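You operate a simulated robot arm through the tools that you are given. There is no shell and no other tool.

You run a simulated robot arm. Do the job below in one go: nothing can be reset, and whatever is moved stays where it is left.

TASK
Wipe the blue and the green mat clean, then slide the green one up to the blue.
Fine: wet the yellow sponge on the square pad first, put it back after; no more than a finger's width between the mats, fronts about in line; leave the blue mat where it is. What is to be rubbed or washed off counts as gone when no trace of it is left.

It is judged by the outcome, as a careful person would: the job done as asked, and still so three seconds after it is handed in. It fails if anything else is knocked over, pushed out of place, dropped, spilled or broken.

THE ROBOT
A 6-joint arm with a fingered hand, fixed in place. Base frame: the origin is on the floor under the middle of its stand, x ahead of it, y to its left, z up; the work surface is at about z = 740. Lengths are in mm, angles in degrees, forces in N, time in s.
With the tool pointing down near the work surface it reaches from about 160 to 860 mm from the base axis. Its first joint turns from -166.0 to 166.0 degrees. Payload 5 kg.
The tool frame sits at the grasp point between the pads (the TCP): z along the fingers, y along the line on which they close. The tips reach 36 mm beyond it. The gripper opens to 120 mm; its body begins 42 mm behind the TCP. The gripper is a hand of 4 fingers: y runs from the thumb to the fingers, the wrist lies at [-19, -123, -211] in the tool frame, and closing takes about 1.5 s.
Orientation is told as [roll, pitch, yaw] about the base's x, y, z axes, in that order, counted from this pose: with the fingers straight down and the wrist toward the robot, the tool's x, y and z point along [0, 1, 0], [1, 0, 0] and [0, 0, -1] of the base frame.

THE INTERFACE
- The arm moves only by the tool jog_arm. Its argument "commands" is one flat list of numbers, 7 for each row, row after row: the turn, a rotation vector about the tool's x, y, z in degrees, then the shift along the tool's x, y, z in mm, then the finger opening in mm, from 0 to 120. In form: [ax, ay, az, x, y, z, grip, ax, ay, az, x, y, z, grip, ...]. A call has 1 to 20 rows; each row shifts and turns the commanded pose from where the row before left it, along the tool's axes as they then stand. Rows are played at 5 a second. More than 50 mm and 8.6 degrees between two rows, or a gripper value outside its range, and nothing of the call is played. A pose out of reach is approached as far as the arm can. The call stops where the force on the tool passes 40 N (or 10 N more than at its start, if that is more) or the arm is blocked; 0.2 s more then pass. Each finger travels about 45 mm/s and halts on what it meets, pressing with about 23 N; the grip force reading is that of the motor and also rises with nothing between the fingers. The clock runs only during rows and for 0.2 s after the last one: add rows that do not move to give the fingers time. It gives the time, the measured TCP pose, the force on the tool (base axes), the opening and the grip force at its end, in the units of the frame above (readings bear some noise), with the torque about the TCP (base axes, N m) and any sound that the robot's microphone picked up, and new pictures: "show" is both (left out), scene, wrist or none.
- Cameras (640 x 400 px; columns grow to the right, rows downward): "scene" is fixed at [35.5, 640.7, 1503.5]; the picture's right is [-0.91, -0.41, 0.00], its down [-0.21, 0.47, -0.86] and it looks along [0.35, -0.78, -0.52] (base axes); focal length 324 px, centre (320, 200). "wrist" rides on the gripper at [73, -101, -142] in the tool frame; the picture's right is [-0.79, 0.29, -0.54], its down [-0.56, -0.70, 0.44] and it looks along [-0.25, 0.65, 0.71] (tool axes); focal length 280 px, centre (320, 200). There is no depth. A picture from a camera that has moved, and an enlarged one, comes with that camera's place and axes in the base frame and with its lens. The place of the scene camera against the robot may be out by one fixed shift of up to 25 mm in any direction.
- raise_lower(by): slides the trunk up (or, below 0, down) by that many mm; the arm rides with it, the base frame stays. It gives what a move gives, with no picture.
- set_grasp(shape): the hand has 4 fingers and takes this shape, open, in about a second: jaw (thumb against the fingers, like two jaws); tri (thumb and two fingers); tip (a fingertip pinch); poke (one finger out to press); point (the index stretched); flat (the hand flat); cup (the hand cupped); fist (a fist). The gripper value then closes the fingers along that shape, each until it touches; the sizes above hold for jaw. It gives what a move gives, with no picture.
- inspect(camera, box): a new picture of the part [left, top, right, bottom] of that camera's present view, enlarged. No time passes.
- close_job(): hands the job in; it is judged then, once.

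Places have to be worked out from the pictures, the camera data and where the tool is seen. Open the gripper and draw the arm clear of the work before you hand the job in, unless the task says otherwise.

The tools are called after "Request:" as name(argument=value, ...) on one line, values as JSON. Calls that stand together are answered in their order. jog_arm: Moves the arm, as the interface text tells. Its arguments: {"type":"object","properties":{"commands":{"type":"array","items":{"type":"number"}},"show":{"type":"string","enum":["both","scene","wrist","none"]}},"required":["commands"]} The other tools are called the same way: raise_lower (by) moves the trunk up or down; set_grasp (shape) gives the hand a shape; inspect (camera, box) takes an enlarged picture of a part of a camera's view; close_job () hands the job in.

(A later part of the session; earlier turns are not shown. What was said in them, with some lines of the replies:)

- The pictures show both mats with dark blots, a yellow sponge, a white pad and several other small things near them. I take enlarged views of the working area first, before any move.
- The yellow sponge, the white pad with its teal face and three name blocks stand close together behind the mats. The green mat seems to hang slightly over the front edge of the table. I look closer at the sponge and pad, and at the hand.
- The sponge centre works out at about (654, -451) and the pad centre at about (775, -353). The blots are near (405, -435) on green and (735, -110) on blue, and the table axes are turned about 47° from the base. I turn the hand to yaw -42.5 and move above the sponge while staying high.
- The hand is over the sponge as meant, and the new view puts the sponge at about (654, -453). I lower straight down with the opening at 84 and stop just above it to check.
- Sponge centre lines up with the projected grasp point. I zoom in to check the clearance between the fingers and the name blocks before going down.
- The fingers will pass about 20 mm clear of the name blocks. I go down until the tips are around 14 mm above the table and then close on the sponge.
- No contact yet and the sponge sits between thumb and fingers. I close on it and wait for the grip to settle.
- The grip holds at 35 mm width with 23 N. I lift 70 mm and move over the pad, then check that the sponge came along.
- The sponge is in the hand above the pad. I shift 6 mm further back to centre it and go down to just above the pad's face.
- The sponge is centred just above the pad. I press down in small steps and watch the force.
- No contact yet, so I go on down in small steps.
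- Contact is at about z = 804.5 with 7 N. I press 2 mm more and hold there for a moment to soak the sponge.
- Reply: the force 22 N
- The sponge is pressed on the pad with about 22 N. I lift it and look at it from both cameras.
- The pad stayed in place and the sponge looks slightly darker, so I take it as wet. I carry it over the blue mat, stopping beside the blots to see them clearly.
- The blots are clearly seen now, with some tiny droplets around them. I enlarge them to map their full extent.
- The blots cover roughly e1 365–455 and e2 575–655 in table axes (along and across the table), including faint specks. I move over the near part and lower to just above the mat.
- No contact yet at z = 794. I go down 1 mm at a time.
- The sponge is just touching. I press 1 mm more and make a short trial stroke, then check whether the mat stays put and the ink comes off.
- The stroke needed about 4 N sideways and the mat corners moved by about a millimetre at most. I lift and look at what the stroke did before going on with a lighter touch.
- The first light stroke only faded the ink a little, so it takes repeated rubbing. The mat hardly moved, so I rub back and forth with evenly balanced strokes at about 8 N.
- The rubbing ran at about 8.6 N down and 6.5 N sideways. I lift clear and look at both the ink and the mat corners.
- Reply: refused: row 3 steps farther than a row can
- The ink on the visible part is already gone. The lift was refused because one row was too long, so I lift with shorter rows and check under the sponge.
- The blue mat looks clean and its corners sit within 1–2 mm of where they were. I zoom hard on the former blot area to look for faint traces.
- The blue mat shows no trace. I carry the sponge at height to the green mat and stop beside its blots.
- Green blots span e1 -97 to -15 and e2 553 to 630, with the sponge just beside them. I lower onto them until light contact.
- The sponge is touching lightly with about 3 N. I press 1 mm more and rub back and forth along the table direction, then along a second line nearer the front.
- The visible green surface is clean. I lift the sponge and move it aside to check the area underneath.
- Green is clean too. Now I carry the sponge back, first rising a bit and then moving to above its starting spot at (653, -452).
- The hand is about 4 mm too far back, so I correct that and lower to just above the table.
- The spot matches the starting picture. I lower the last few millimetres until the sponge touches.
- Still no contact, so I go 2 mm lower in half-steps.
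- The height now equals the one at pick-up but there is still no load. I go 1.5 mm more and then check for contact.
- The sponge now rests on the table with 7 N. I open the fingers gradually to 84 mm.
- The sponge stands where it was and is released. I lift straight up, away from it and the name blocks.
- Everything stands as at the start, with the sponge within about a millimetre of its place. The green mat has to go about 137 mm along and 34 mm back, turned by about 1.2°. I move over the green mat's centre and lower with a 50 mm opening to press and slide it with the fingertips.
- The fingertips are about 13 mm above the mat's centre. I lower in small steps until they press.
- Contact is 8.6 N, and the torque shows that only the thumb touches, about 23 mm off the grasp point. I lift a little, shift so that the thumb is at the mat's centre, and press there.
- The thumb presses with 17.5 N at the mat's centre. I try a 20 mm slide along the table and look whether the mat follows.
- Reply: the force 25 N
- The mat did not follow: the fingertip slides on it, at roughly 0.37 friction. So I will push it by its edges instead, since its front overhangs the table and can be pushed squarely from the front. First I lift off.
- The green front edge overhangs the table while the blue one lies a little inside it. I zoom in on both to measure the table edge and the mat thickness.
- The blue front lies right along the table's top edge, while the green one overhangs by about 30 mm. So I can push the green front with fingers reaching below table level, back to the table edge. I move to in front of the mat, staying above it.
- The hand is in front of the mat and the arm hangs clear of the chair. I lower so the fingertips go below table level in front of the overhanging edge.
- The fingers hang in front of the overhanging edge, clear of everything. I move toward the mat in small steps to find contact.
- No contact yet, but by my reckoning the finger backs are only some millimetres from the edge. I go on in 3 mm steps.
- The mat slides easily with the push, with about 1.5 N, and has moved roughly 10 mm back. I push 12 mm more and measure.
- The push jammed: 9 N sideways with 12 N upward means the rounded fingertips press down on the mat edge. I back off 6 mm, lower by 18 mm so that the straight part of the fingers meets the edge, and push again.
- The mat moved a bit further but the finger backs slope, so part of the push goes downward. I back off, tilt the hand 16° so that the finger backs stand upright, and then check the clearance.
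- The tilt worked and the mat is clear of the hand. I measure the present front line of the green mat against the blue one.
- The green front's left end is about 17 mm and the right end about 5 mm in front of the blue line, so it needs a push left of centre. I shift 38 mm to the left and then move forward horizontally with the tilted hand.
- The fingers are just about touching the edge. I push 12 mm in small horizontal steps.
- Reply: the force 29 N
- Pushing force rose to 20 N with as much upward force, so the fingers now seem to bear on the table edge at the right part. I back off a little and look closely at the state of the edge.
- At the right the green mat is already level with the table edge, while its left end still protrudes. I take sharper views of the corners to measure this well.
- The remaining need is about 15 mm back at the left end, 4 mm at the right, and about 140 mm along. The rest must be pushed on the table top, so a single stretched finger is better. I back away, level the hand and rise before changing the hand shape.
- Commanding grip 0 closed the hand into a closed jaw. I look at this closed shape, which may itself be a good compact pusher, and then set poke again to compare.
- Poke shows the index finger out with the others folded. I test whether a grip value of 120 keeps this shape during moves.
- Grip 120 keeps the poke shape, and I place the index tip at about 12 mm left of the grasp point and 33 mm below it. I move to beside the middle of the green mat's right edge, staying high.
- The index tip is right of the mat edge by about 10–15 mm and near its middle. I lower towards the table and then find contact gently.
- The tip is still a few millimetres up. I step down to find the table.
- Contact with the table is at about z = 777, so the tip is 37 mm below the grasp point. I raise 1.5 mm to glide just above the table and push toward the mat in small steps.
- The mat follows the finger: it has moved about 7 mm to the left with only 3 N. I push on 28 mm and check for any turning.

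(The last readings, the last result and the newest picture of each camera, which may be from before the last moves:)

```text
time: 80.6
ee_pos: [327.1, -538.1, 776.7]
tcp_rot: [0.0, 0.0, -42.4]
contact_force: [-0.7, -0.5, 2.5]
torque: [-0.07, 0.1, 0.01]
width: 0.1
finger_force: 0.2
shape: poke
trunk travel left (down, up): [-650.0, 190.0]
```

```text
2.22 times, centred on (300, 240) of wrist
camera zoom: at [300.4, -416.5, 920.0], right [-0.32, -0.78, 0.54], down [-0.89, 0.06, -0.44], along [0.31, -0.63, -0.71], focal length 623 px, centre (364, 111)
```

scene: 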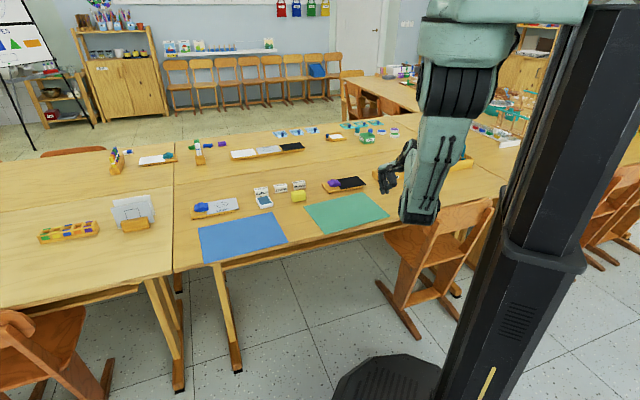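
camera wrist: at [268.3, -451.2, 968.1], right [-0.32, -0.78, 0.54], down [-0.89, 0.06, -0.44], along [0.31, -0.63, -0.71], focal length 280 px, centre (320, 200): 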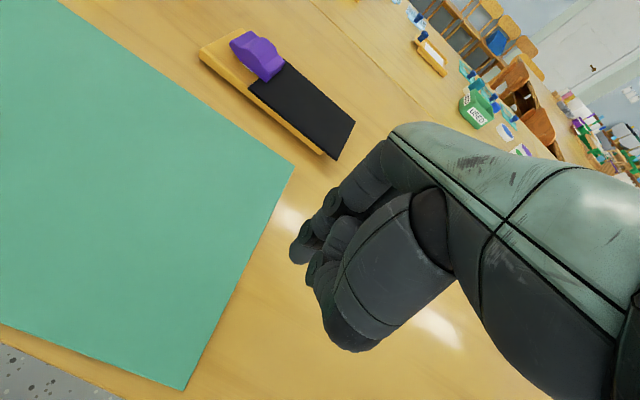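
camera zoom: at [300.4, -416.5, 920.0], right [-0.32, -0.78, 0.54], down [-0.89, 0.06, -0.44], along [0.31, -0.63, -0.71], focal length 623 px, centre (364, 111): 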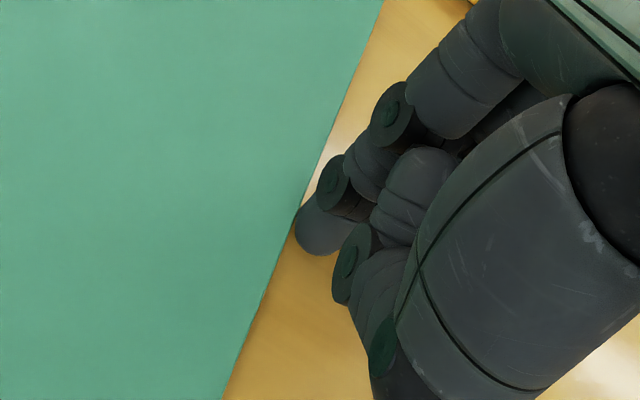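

Positions now: gap about 107 mm, the left end needs 9 mm back and the right end 2.5 mm, so pushing on this line is turning it the right way. I push 32 mm more along the same line.

Request:
jog_arm(commands=[0, 0, 0, 4, 0, 0, 120, 0, 0, 0, 4, 0, 0, 120, 0, 0, 0, 4, 0, 0, 120, 0, 0, 0, 4, 0, 0, 120, 0, 0, 0, 4, 0, 0, 120, 0, 0, 0, 4, 0, 0, 120, 0, 0, 0, 4, 0, 0, 120, 0, 0, 0, 4, 0, 0, 120, 0, 0, 0, 0, 0, 0, 120], show="none")

Request:
inspect(camera="scene", box=[270, 180, 400, 260])

Request:
inspect(camera="wrist", box=[200, 150, 400, 330])

```text
time: 82.6
ee_pos: [347.7, -514.5, 777.0]
tcp_rot: [0.0, 0.0, -42.6]
contact_force: [-1.1, -0.9, 2.1]
torque: [-0.09, 0.05, 0.0]
width: 0.0
finger_force: 0.0
shape: poke
trunk travel left (down, up): [-650.0, 190.0]
```

```text
4.92 times, centred on (335, 220) of scene
camera zoom: at [35.5, 640.7, 1503.5], right [-0.91, -0.41, 0.0], down [-0.21, 0.47, -0.86], along [0.35, -0.78, -0.52], focal length 1598 px, centre (246, 102)
```

zoom: 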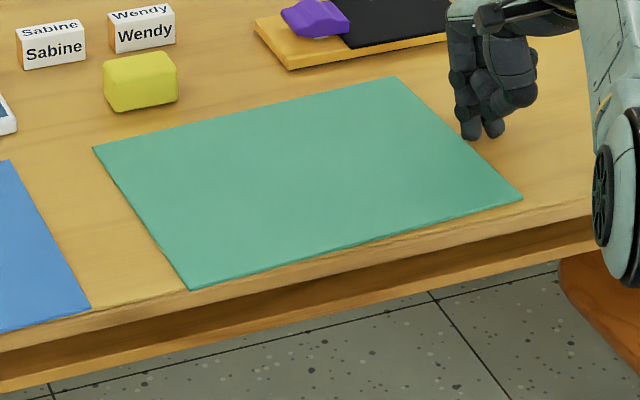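

```text
2.22 times, centred on (300, 240) of wrist
camera zoom: at [322.4, -393.0, 920.2], right [-0.32, -0.78, 0.54], down [-0.89, 0.06, -0.44], along [0.31, -0.63, -0.71], focal length 623 px, centre (364, 111)
```

zoom: 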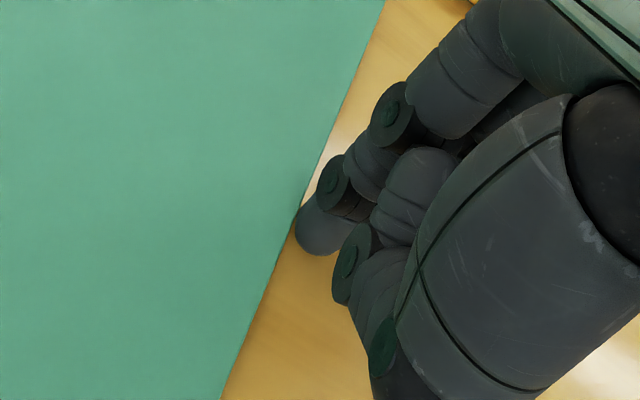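

The gap is about 75 mm, with about 1° of turn and 5.6 mm of back-shift still needed. I back off slightly, move the contact 13 mm toward the front and push 30 mm with a small backward component.

Request:
jog_arm(commands=[0, 0, 0, -6, 0, 0, 120, 0, 0, 0, 0, -13, 0, 120, 0, 0, 0, 5.5, 0, 0, 120, 0, 0, 0, 4, 0.33, 0, 120, 0, 0, 0, 4, 0.33, 0, 120, 0, 0, 0, 4, 0.33, 0, 120, 0, 0, 0, 4, 0.33, 0, 120, 0, 0, 0, 4, 0.33, 0, 120, 0, 0, 0, 4, 0.33, 0, 120, 0, 0, 0, 4, 0.33, 0, 120, 0, 0, 0, 4, 0.33, 0, 120, 0, 0, 0, 0, 0, 0, 120], show="none")

Request:
inspect(camera="scene", box=[260, 180, 390, 260])

Request:
inspect(camera="wrist", box=[200, 150, 400, 330])

```text
time: 85.2
ee_pos: [362.2, -482.8, 778.1]
tcp_rot: [0.1, 0.0, -42.5]
contact_force: [-2.6, -2.1, 4.8]
torque: [-0.15, 0.12, -0.01]
width: 0.0
finger_force: 0.1
shape: poke
trunk travel left (down, up): [-650.0, 190.0]
```

```text
4.92 times, centred on (325, 220) of scene
camera zoom: at [35.5, 640.7, 1503.5], right [-0.91, -0.41, 0.0], down [-0.21, 0.47, -0.86], along [0.35, -0.78, -0.52], focal length 1598 px, centre (295, 102)
```

zoom: 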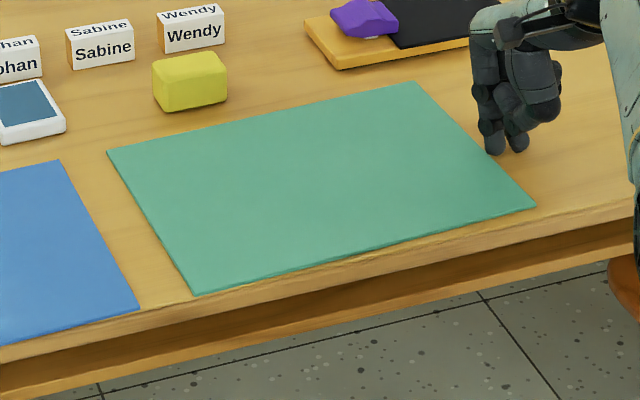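

```text
2.22 times, centred on (300, 240) of wrist
camera zoom: at [335.6, -362.3, 920.0], right [-0.32, -0.78, 0.54], down [-0.89, 0.06, -0.44], along [0.31, -0.63, -0.71], focal length 623 px, centre (364, 111)
```

zoom: 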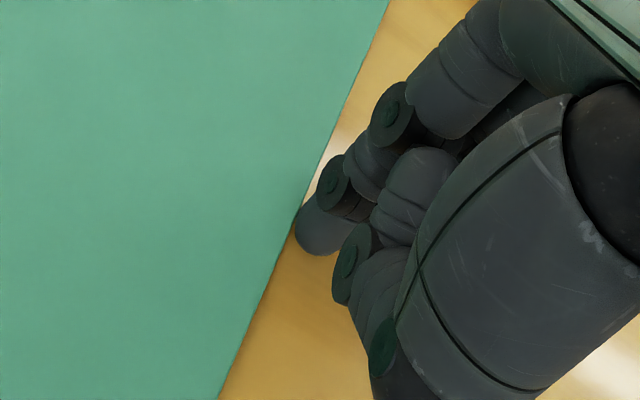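

The green mat is now parallel to the blue one, about 2–3 mm in front of its line, with a gap of about 44 mm. I shift the contact 5 mm back to keep it from turning and push 24 mm.

Request:
jog_arm(commands=[0, 0, 0, -6, 0, 0, 120, 0, 0, 0, 0, 5, 0, 120, 0, 0, 0, 5.5, 0, 0, 120, 0, 0, 0, 4, 0.28, 0, 120, 0, 0, 0, 4, 0.28, 0, 120, 0, 0, 0, 4, 0.28, 0, 120, 0, 0, 0, 4, 0.28, 0, 120, 0, 0, 0, 4, 0.28, 0, 120, 0, 0, 0, 4, 0.28, 0, 120, 0, 0, 0, 0, 0, 0, 120], show="none")

Request:
inspect(camera="scene", box=[260, 180, 390, 260])

Request:
inspect(camera="scene", box=[260, 200, 320, 250])

```text
time: 87.4
ee_pos: [382.8, -471.6, 777.3]
tcp_rot: [-0.1, 0.1, -42.5]
contact_force: [-1.0, -0.2, 1.6]
torque: [-0.09, 0.05, 0.0]
width: 0.2
finger_force: 0.1
shape: poke
trunk travel left (down, up): [-650.0, 190.0]
```

```text
4.92 times, centred on (325, 220) of scene
camera zoom: at [35.5, 640.7, 1503.5], right [-0.91, -0.41, 0.0], down [-0.21, 0.47, -0.86], along [0.35, -0.78, -0.52], focal length 1598 px, centre (295, 102)
```

zoom: 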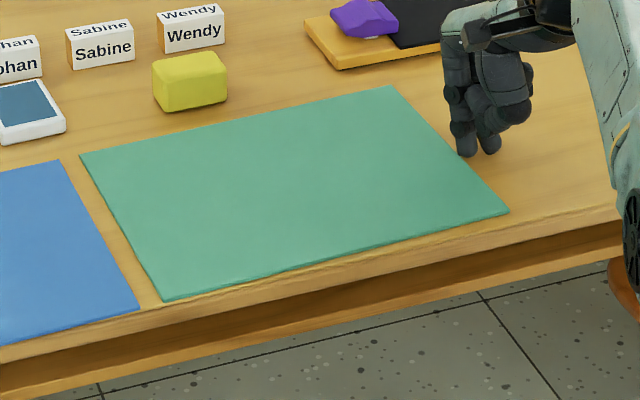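

```text
8.00 times, centred on (290, 225) of scene
camera zoom: at [35.5, 640.7, 1503.5], right [-0.91, -0.41, 0.0], down [-0.21, 0.47, -0.86], along [0.35, -0.78, -0.52], focal length 2596 px, centre (560, 0)
```

zoom: 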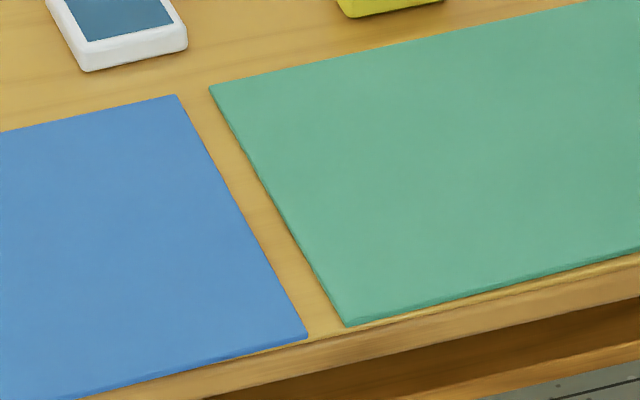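

Both mats now share the same front line to within about 1 mm, with a parallel gap of about 19 mm. I move the contact to the mat's centre line and push the last 13 mm slowly.

Request:
jog_arm(commands=[0, 0, 0, -6, 0, 0, 120, 0, 0, 0, 0, 8, 0, 120, 0, 0, 0, 5.5, 0, 0, 120, 0, 0, 0, 2.2, 0, 0, 120, 0, 0, 0, 2.2, 0, 0, 120, 0, 0, 0, 2.2, 0, 0, 120, 0, 0, 0, 2.2, 0, 0, 120, 0, 0, 0, 2.2, 0, 0, 120, 0, 0, 0, 2, 0, 0, 120, 0, 0, 0, 0, 0, 0, 120], show="none")

Request:
inspect(camera="scene", box=[260, 200, 320, 250])

Request:
inspect(camera="scene", box=[260, 180, 390, 260])

```text
time: 89.6
ee_pos: [396.3, -467.1, 777.8]
tcp_rot: [0.0, 0.0, -42.6]
contact_force: [-1.6, -1.7, 4.4]
torque: [-0.09, 0.1, 0.01]
width: 0.0
finger_force: 0.0
shape: poke
trunk travel left (down, up): [-650.0, 190.0]
```

```text
8.00 times, centred on (290, 225) of scene
camera zoom: at [35.5, 640.7, 1503.5], right [-0.91, -0.41, 0.0], down [-0.21, 0.47, -0.86], along [0.35, -0.78, -0.52], focal length 2596 px, centre (560, 0)
```

zoom: 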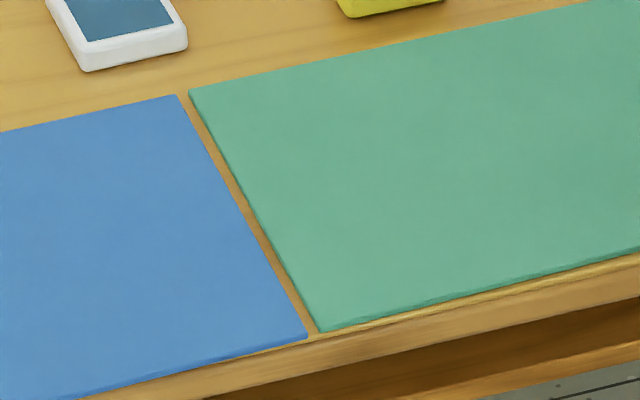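

```text
4.92 times, centred on (325, 220) of scene
camera zoom: at [35.5, 640.7, 1503.5], right [-0.91, -0.41, 0.0], down [-0.21, 0.47, -0.86], along [0.35, -0.78, -0.52], focal length 1598 px, centre (295, 102)
```

zoom: 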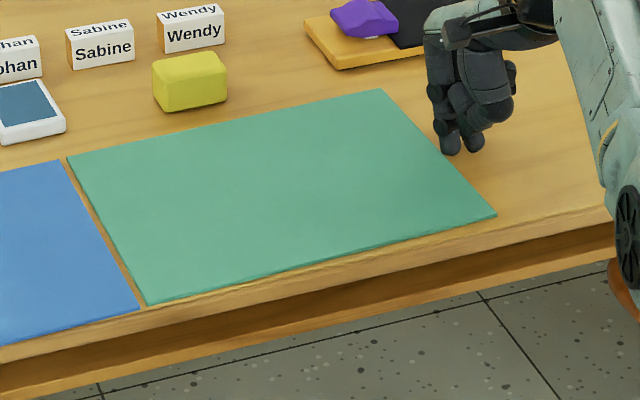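

The gap is now about 7 mm, parallel, with the fronts in line. I push gently 2.5 mm closer for good measure, then back the finger away from the edge and lift.

Request:
jog_arm(commands=[0, 0, 0, 1.3, 0, 0, 120, 0, 0, 0, 1.2, 0, 0, 120, 0, 0, 0, 0, 0, 0, 120, 0, 0, 0, -5, 0, 0, 120, 0, 0, 0, -8, 0, 0, 120, 0, 0, 0, 0, 0, -15, 120, 0, 0, 0, 0, 0, -35, 120, 0, 0, 0, 0, 0, -40, 120, 0, 0, 0, 0, 0, -40, 120, 0, 0, 0, 0, 0, 0, 120], show="both")

Request:
inspect(camera="scene", box=[260, 200, 320, 250])

Request:
inspect(camera="scene", box=[180, 170, 400, 280])

```text
time: 91.8
ee_pos: [388.6, -475.9, 904.7]
tcp_rot: [-0.1, 0.0, -42.5]
contact_force: [-0.3, 0.3, -0.3]
torque: [-0.04, -0.02, 0.0]
width: 0.1
finger_force: 0.1
shape: poke
trunk travel left (down, up): [-650.0, 190.0]
camera wrist: at [363.3, -354.7, 1049.2], right [-0.32, -0.78, 0.54], down [-0.89, 0.06, -0.44], along [0.31, -0.63, -0.71], focal length 280 px, centre (320, 200)
```

scene: 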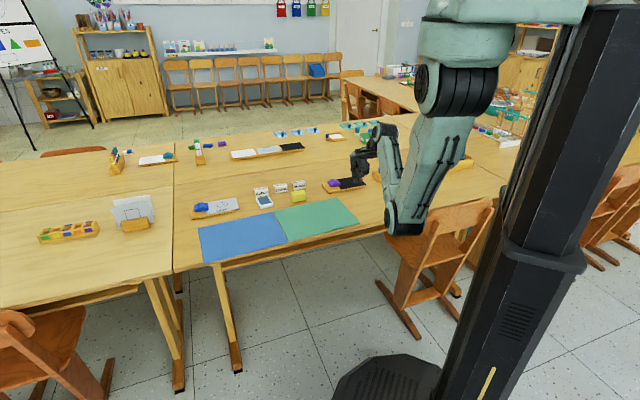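
wrist: 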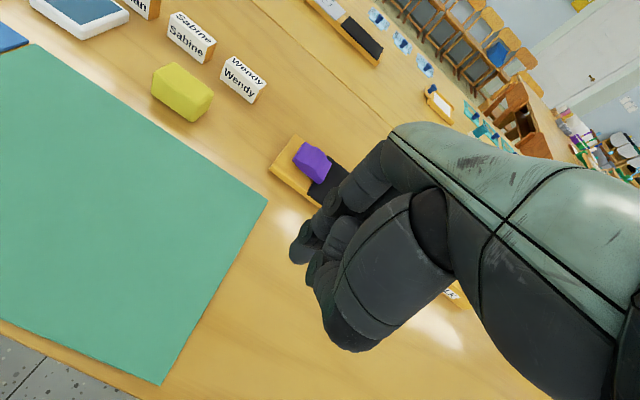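

```text
8.00 times, centred on (290, 225) of scene
camera zoom: at [35.5, 640.7, 1503.5], right [-0.91, -0.41, 0.0], down [-0.21, 0.47, -0.86], along [0.35, -0.78, -0.52], focal length 2596 px, centre (560, 0)
```

zoom: 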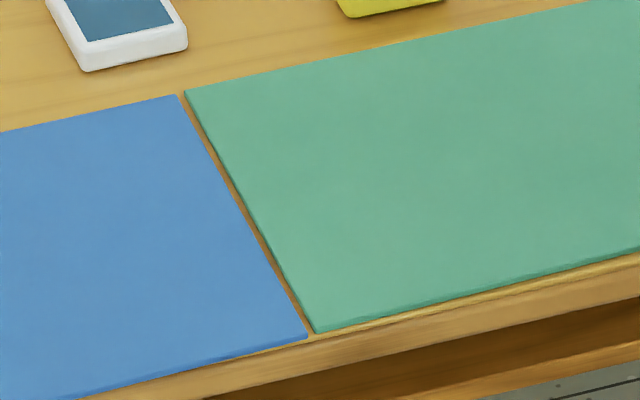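

```text
2.91 times, centred on (290, 225) of scene
camera zoom: at [35.5, 640.7, 1503.5], right [-0.91, -0.41, 0.0], down [-0.21, 0.47, -0.86], along [0.35, -0.78, -0.52], focal length 944 px, centre (407, 127)
```

zoom: 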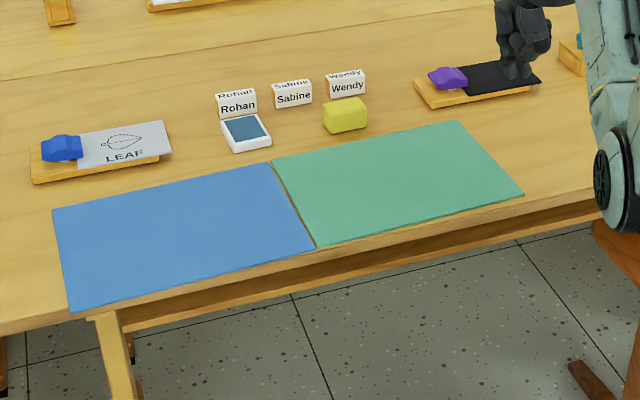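

The gap is now about 4–5 mm, the fronts are in line and the blue mat's corners are unchanged. I raise the arm well clear, reopen the hand and check both mats for any trace.

Request:
jog_arm(commands=[0, 0, 0, 0, 0, -40, 120, 0, 0, 0, 0, 0, -45, 120, 0, 0, 0, 0, 0, -45, 120, 0, 0, 0, 0, 0, -45, 120, 0, 0, 0, -40, 10, 0, 120, 0, 0, 0, -40, 10, 0, 120, 0, 0, 0, 0, 0, 0, 120], show="none")

Request:
set_grasp(shape="jaw")

Request:
jog_arm(commands=[0, 0, 0, 0, 0, 0, 120, 0, 0, 0, 0, 0, 0, 120, 0, 0, 0, 0, 0, 0, 120, 0, 0, 0, 0, 0, 0, 120], show="both")

Request:
inspect(camera="scene", box=[275, 195, 365, 250])

Request:
inspect(camera="scene", box=[195, 205, 295, 268])

Request:
inspect(camera="wrist", box=[0, 0, 250, 400])

```text
time: 93.4
ee_pos: [351.2, -545.3, 1081.5]
tcp_rot: [-0.1, 0.0, -42.5]
contact_force: [0.6, 0.0, -0.5]
torque: [-0.03, 0.03, 0.02]
width: 0.1
finger_force: 0.0
shape: poke
trunk travel left (down, up): [-650.0, 190.0]
```

```text
time: 94.3
ee_pos: [353.0, -546.2, 1080.5]
tcp_rot: [0.0, 0.0, -42.5]
contact_force: [0.2, -0.4, 0.1]
torque: [-0.01, -0.01, -0.04]
width: 119.8
finger_force: 0.1
shape: jaw
trunk travel left (down, up): [-650.0, 190.0]
```

```text
time: 95.3
ee_pos: [353.2, -544.9, 1081.6]
tcp_rot: [0.0, 0.0, -42.5]
contact_force: [-1.2, 0.0, 0.3]
torque: [-0.01, 0.0, 0.03]
width: 119.9
finger_force: 0.0
shape: jaw
trunk travel left (down, up): [-650.0, 190.0]
camera wrist: at [326.6, -424.7, 1224.5], right [-0.32, -0.78, 0.54], down [-0.89, 0.06, -0.44], along [0.31, -0.63, -0.71], focal length 280 px, centre (320, 200)
```

scene: 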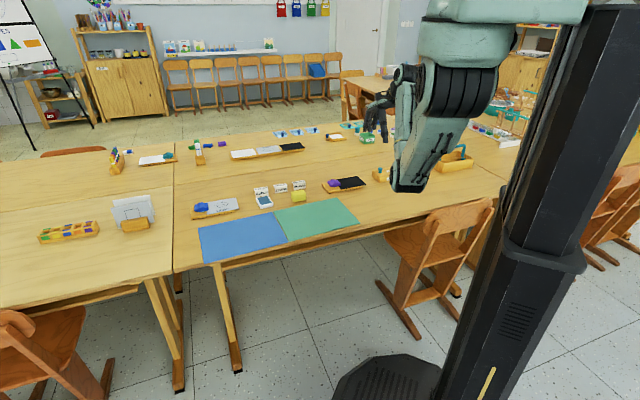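
wrist: 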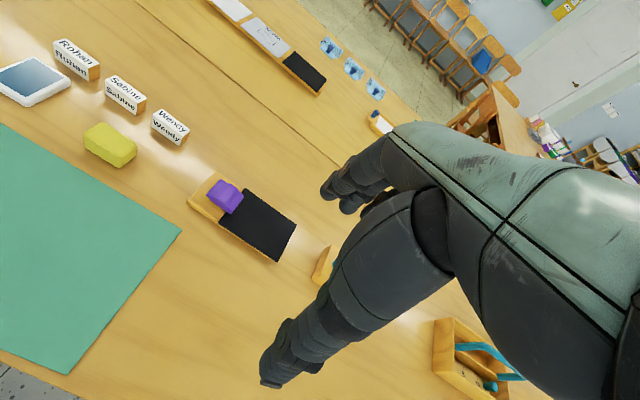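

```text
7.11 times, centred on (320, 222) of scene
camera zoom: at [35.5, 640.7, 1503.5], right [-0.91, -0.41, 0.0], down [-0.21, 0.47, -0.86], along [0.35, -0.78, -0.52], focal length 2307 px, centre (320, 40)
```

zoom: 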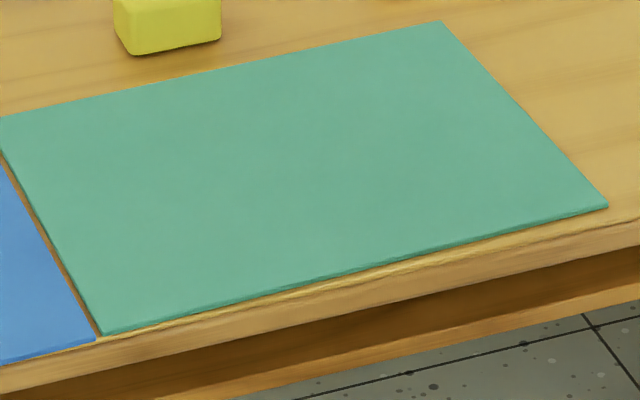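

```text
6.35 times, centred on (245, 236) of scene
camera zoom: at [35.5, 640.7, 1503.5], right [-0.91, -0.41, 0.0], down [-0.21, 0.47, -0.86], along [0.35, -0.78, -0.52], focal length 2060 px, centre (796, -32)
```

zoom: 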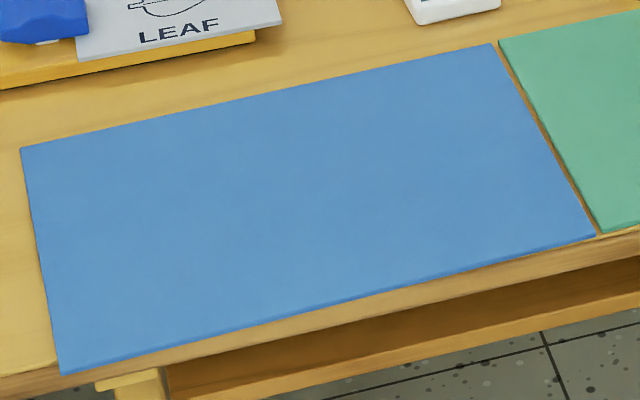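

```text
1.00 times, centred on (125, 200) of wrist (not enlarged: the box is as wide or as high as the picture)
camera zoom: at [326.6, -424.7, 1224.5], right [-0.32, -0.78, 0.54], down [-0.89, 0.06, -0.44], along [0.31, -0.63, -0.71], focal length 280 px, centre (515, 200)
```

zoom: 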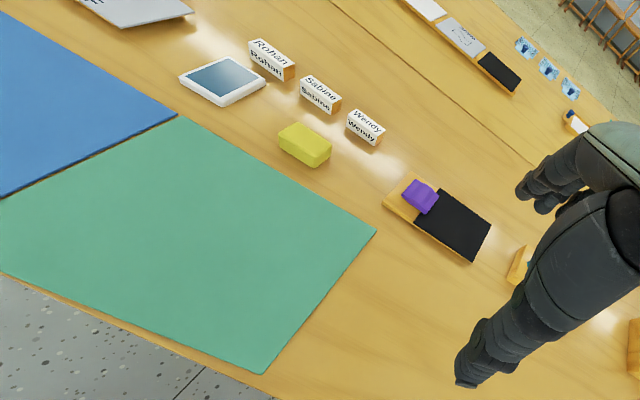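

Everything is in place, and the hand is open and clear. I take one last close look at both wiped areas for faint traces.

Request:
inspect(camera="scene", box=[295, 208, 340, 236])

Request:
inspect(camera="scene", box=[222, 222, 267, 250])

Request:
inspect(camera="scene", box=[240, 165, 400, 215])

```text
14.22 times, centred on (318, 222) of scene
camera zoom: at [35.5, 640.7, 1503.5], right [-0.91, -0.41, 0.0], down [-0.21, 0.47, -0.86], along [0.35, -0.78, -0.52], focal length 4615 px, centre (356, -113)
```

zoom: 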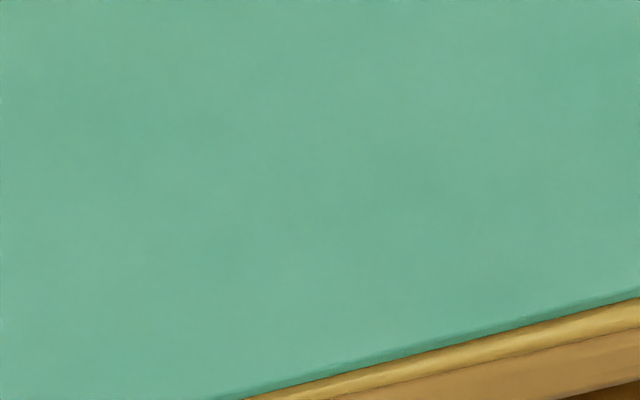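

```text
14.22 times, centred on (244, 236) of scene
camera zoom: at [35.5, 640.7, 1503.5], right [-0.91, -0.41, 0.0], down [-0.21, 0.47, -0.86], along [0.35, -0.78, -0.52], focal length 4615 px, centre (1394, -312)
```

zoom: 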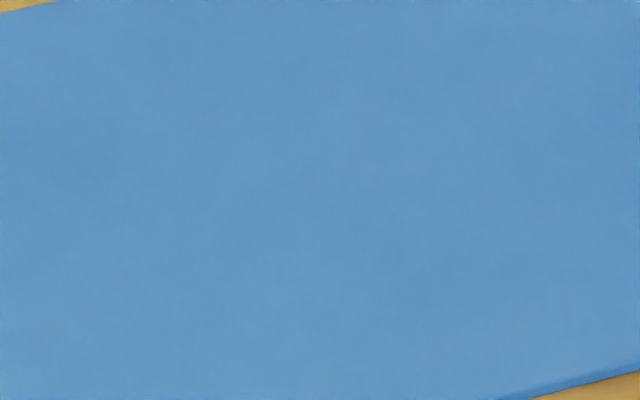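

```text
4.00 times, centred on (320, 190) of scene
camera zoom: at [35.5, 640.7, 1503.5], right [-0.91, -0.41, 0.0], down [-0.21, 0.47, -0.86], along [0.35, -0.78, -0.52], focal length 1298 px, centre (320, 240)
```

zoom: 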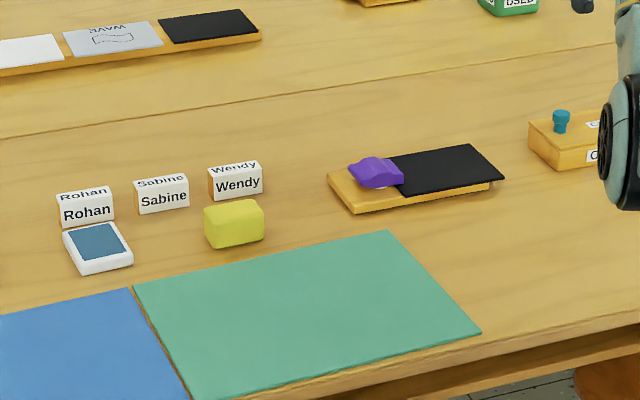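

Both mats are spotless and lie about 4–5 mm apart with their fronts in line. The sponge is back in its place, everything else is undisturbed, and the arm is clear with the hand open, so I hand the job in.

Request:
close_job()

```text
The job is handed in.
```

The blue and green mats are wiped clean, and the green one has been slid up beside the blue. I handed the job in, but no verdict came back.

- **Cleaning:** I wet the yellow sponge on the square pad first and rubbed both mats. Close-up views afterwards show no trace of ink on either.
- **Mats:** They lie about 4–5 mm apart, with their fronts in line to within about 1 mm by my measurements. The blue mat shifted by 1–2 mm while I was rubbing it; otherwise it is where it was.
- **Sponge:** It is back on its spot to within about a millimetre.
- **Everything else:** The pad, name blocks and boards look undisturbed in the pictures.
- **Arm:** The hand is open and raised clear of the table.
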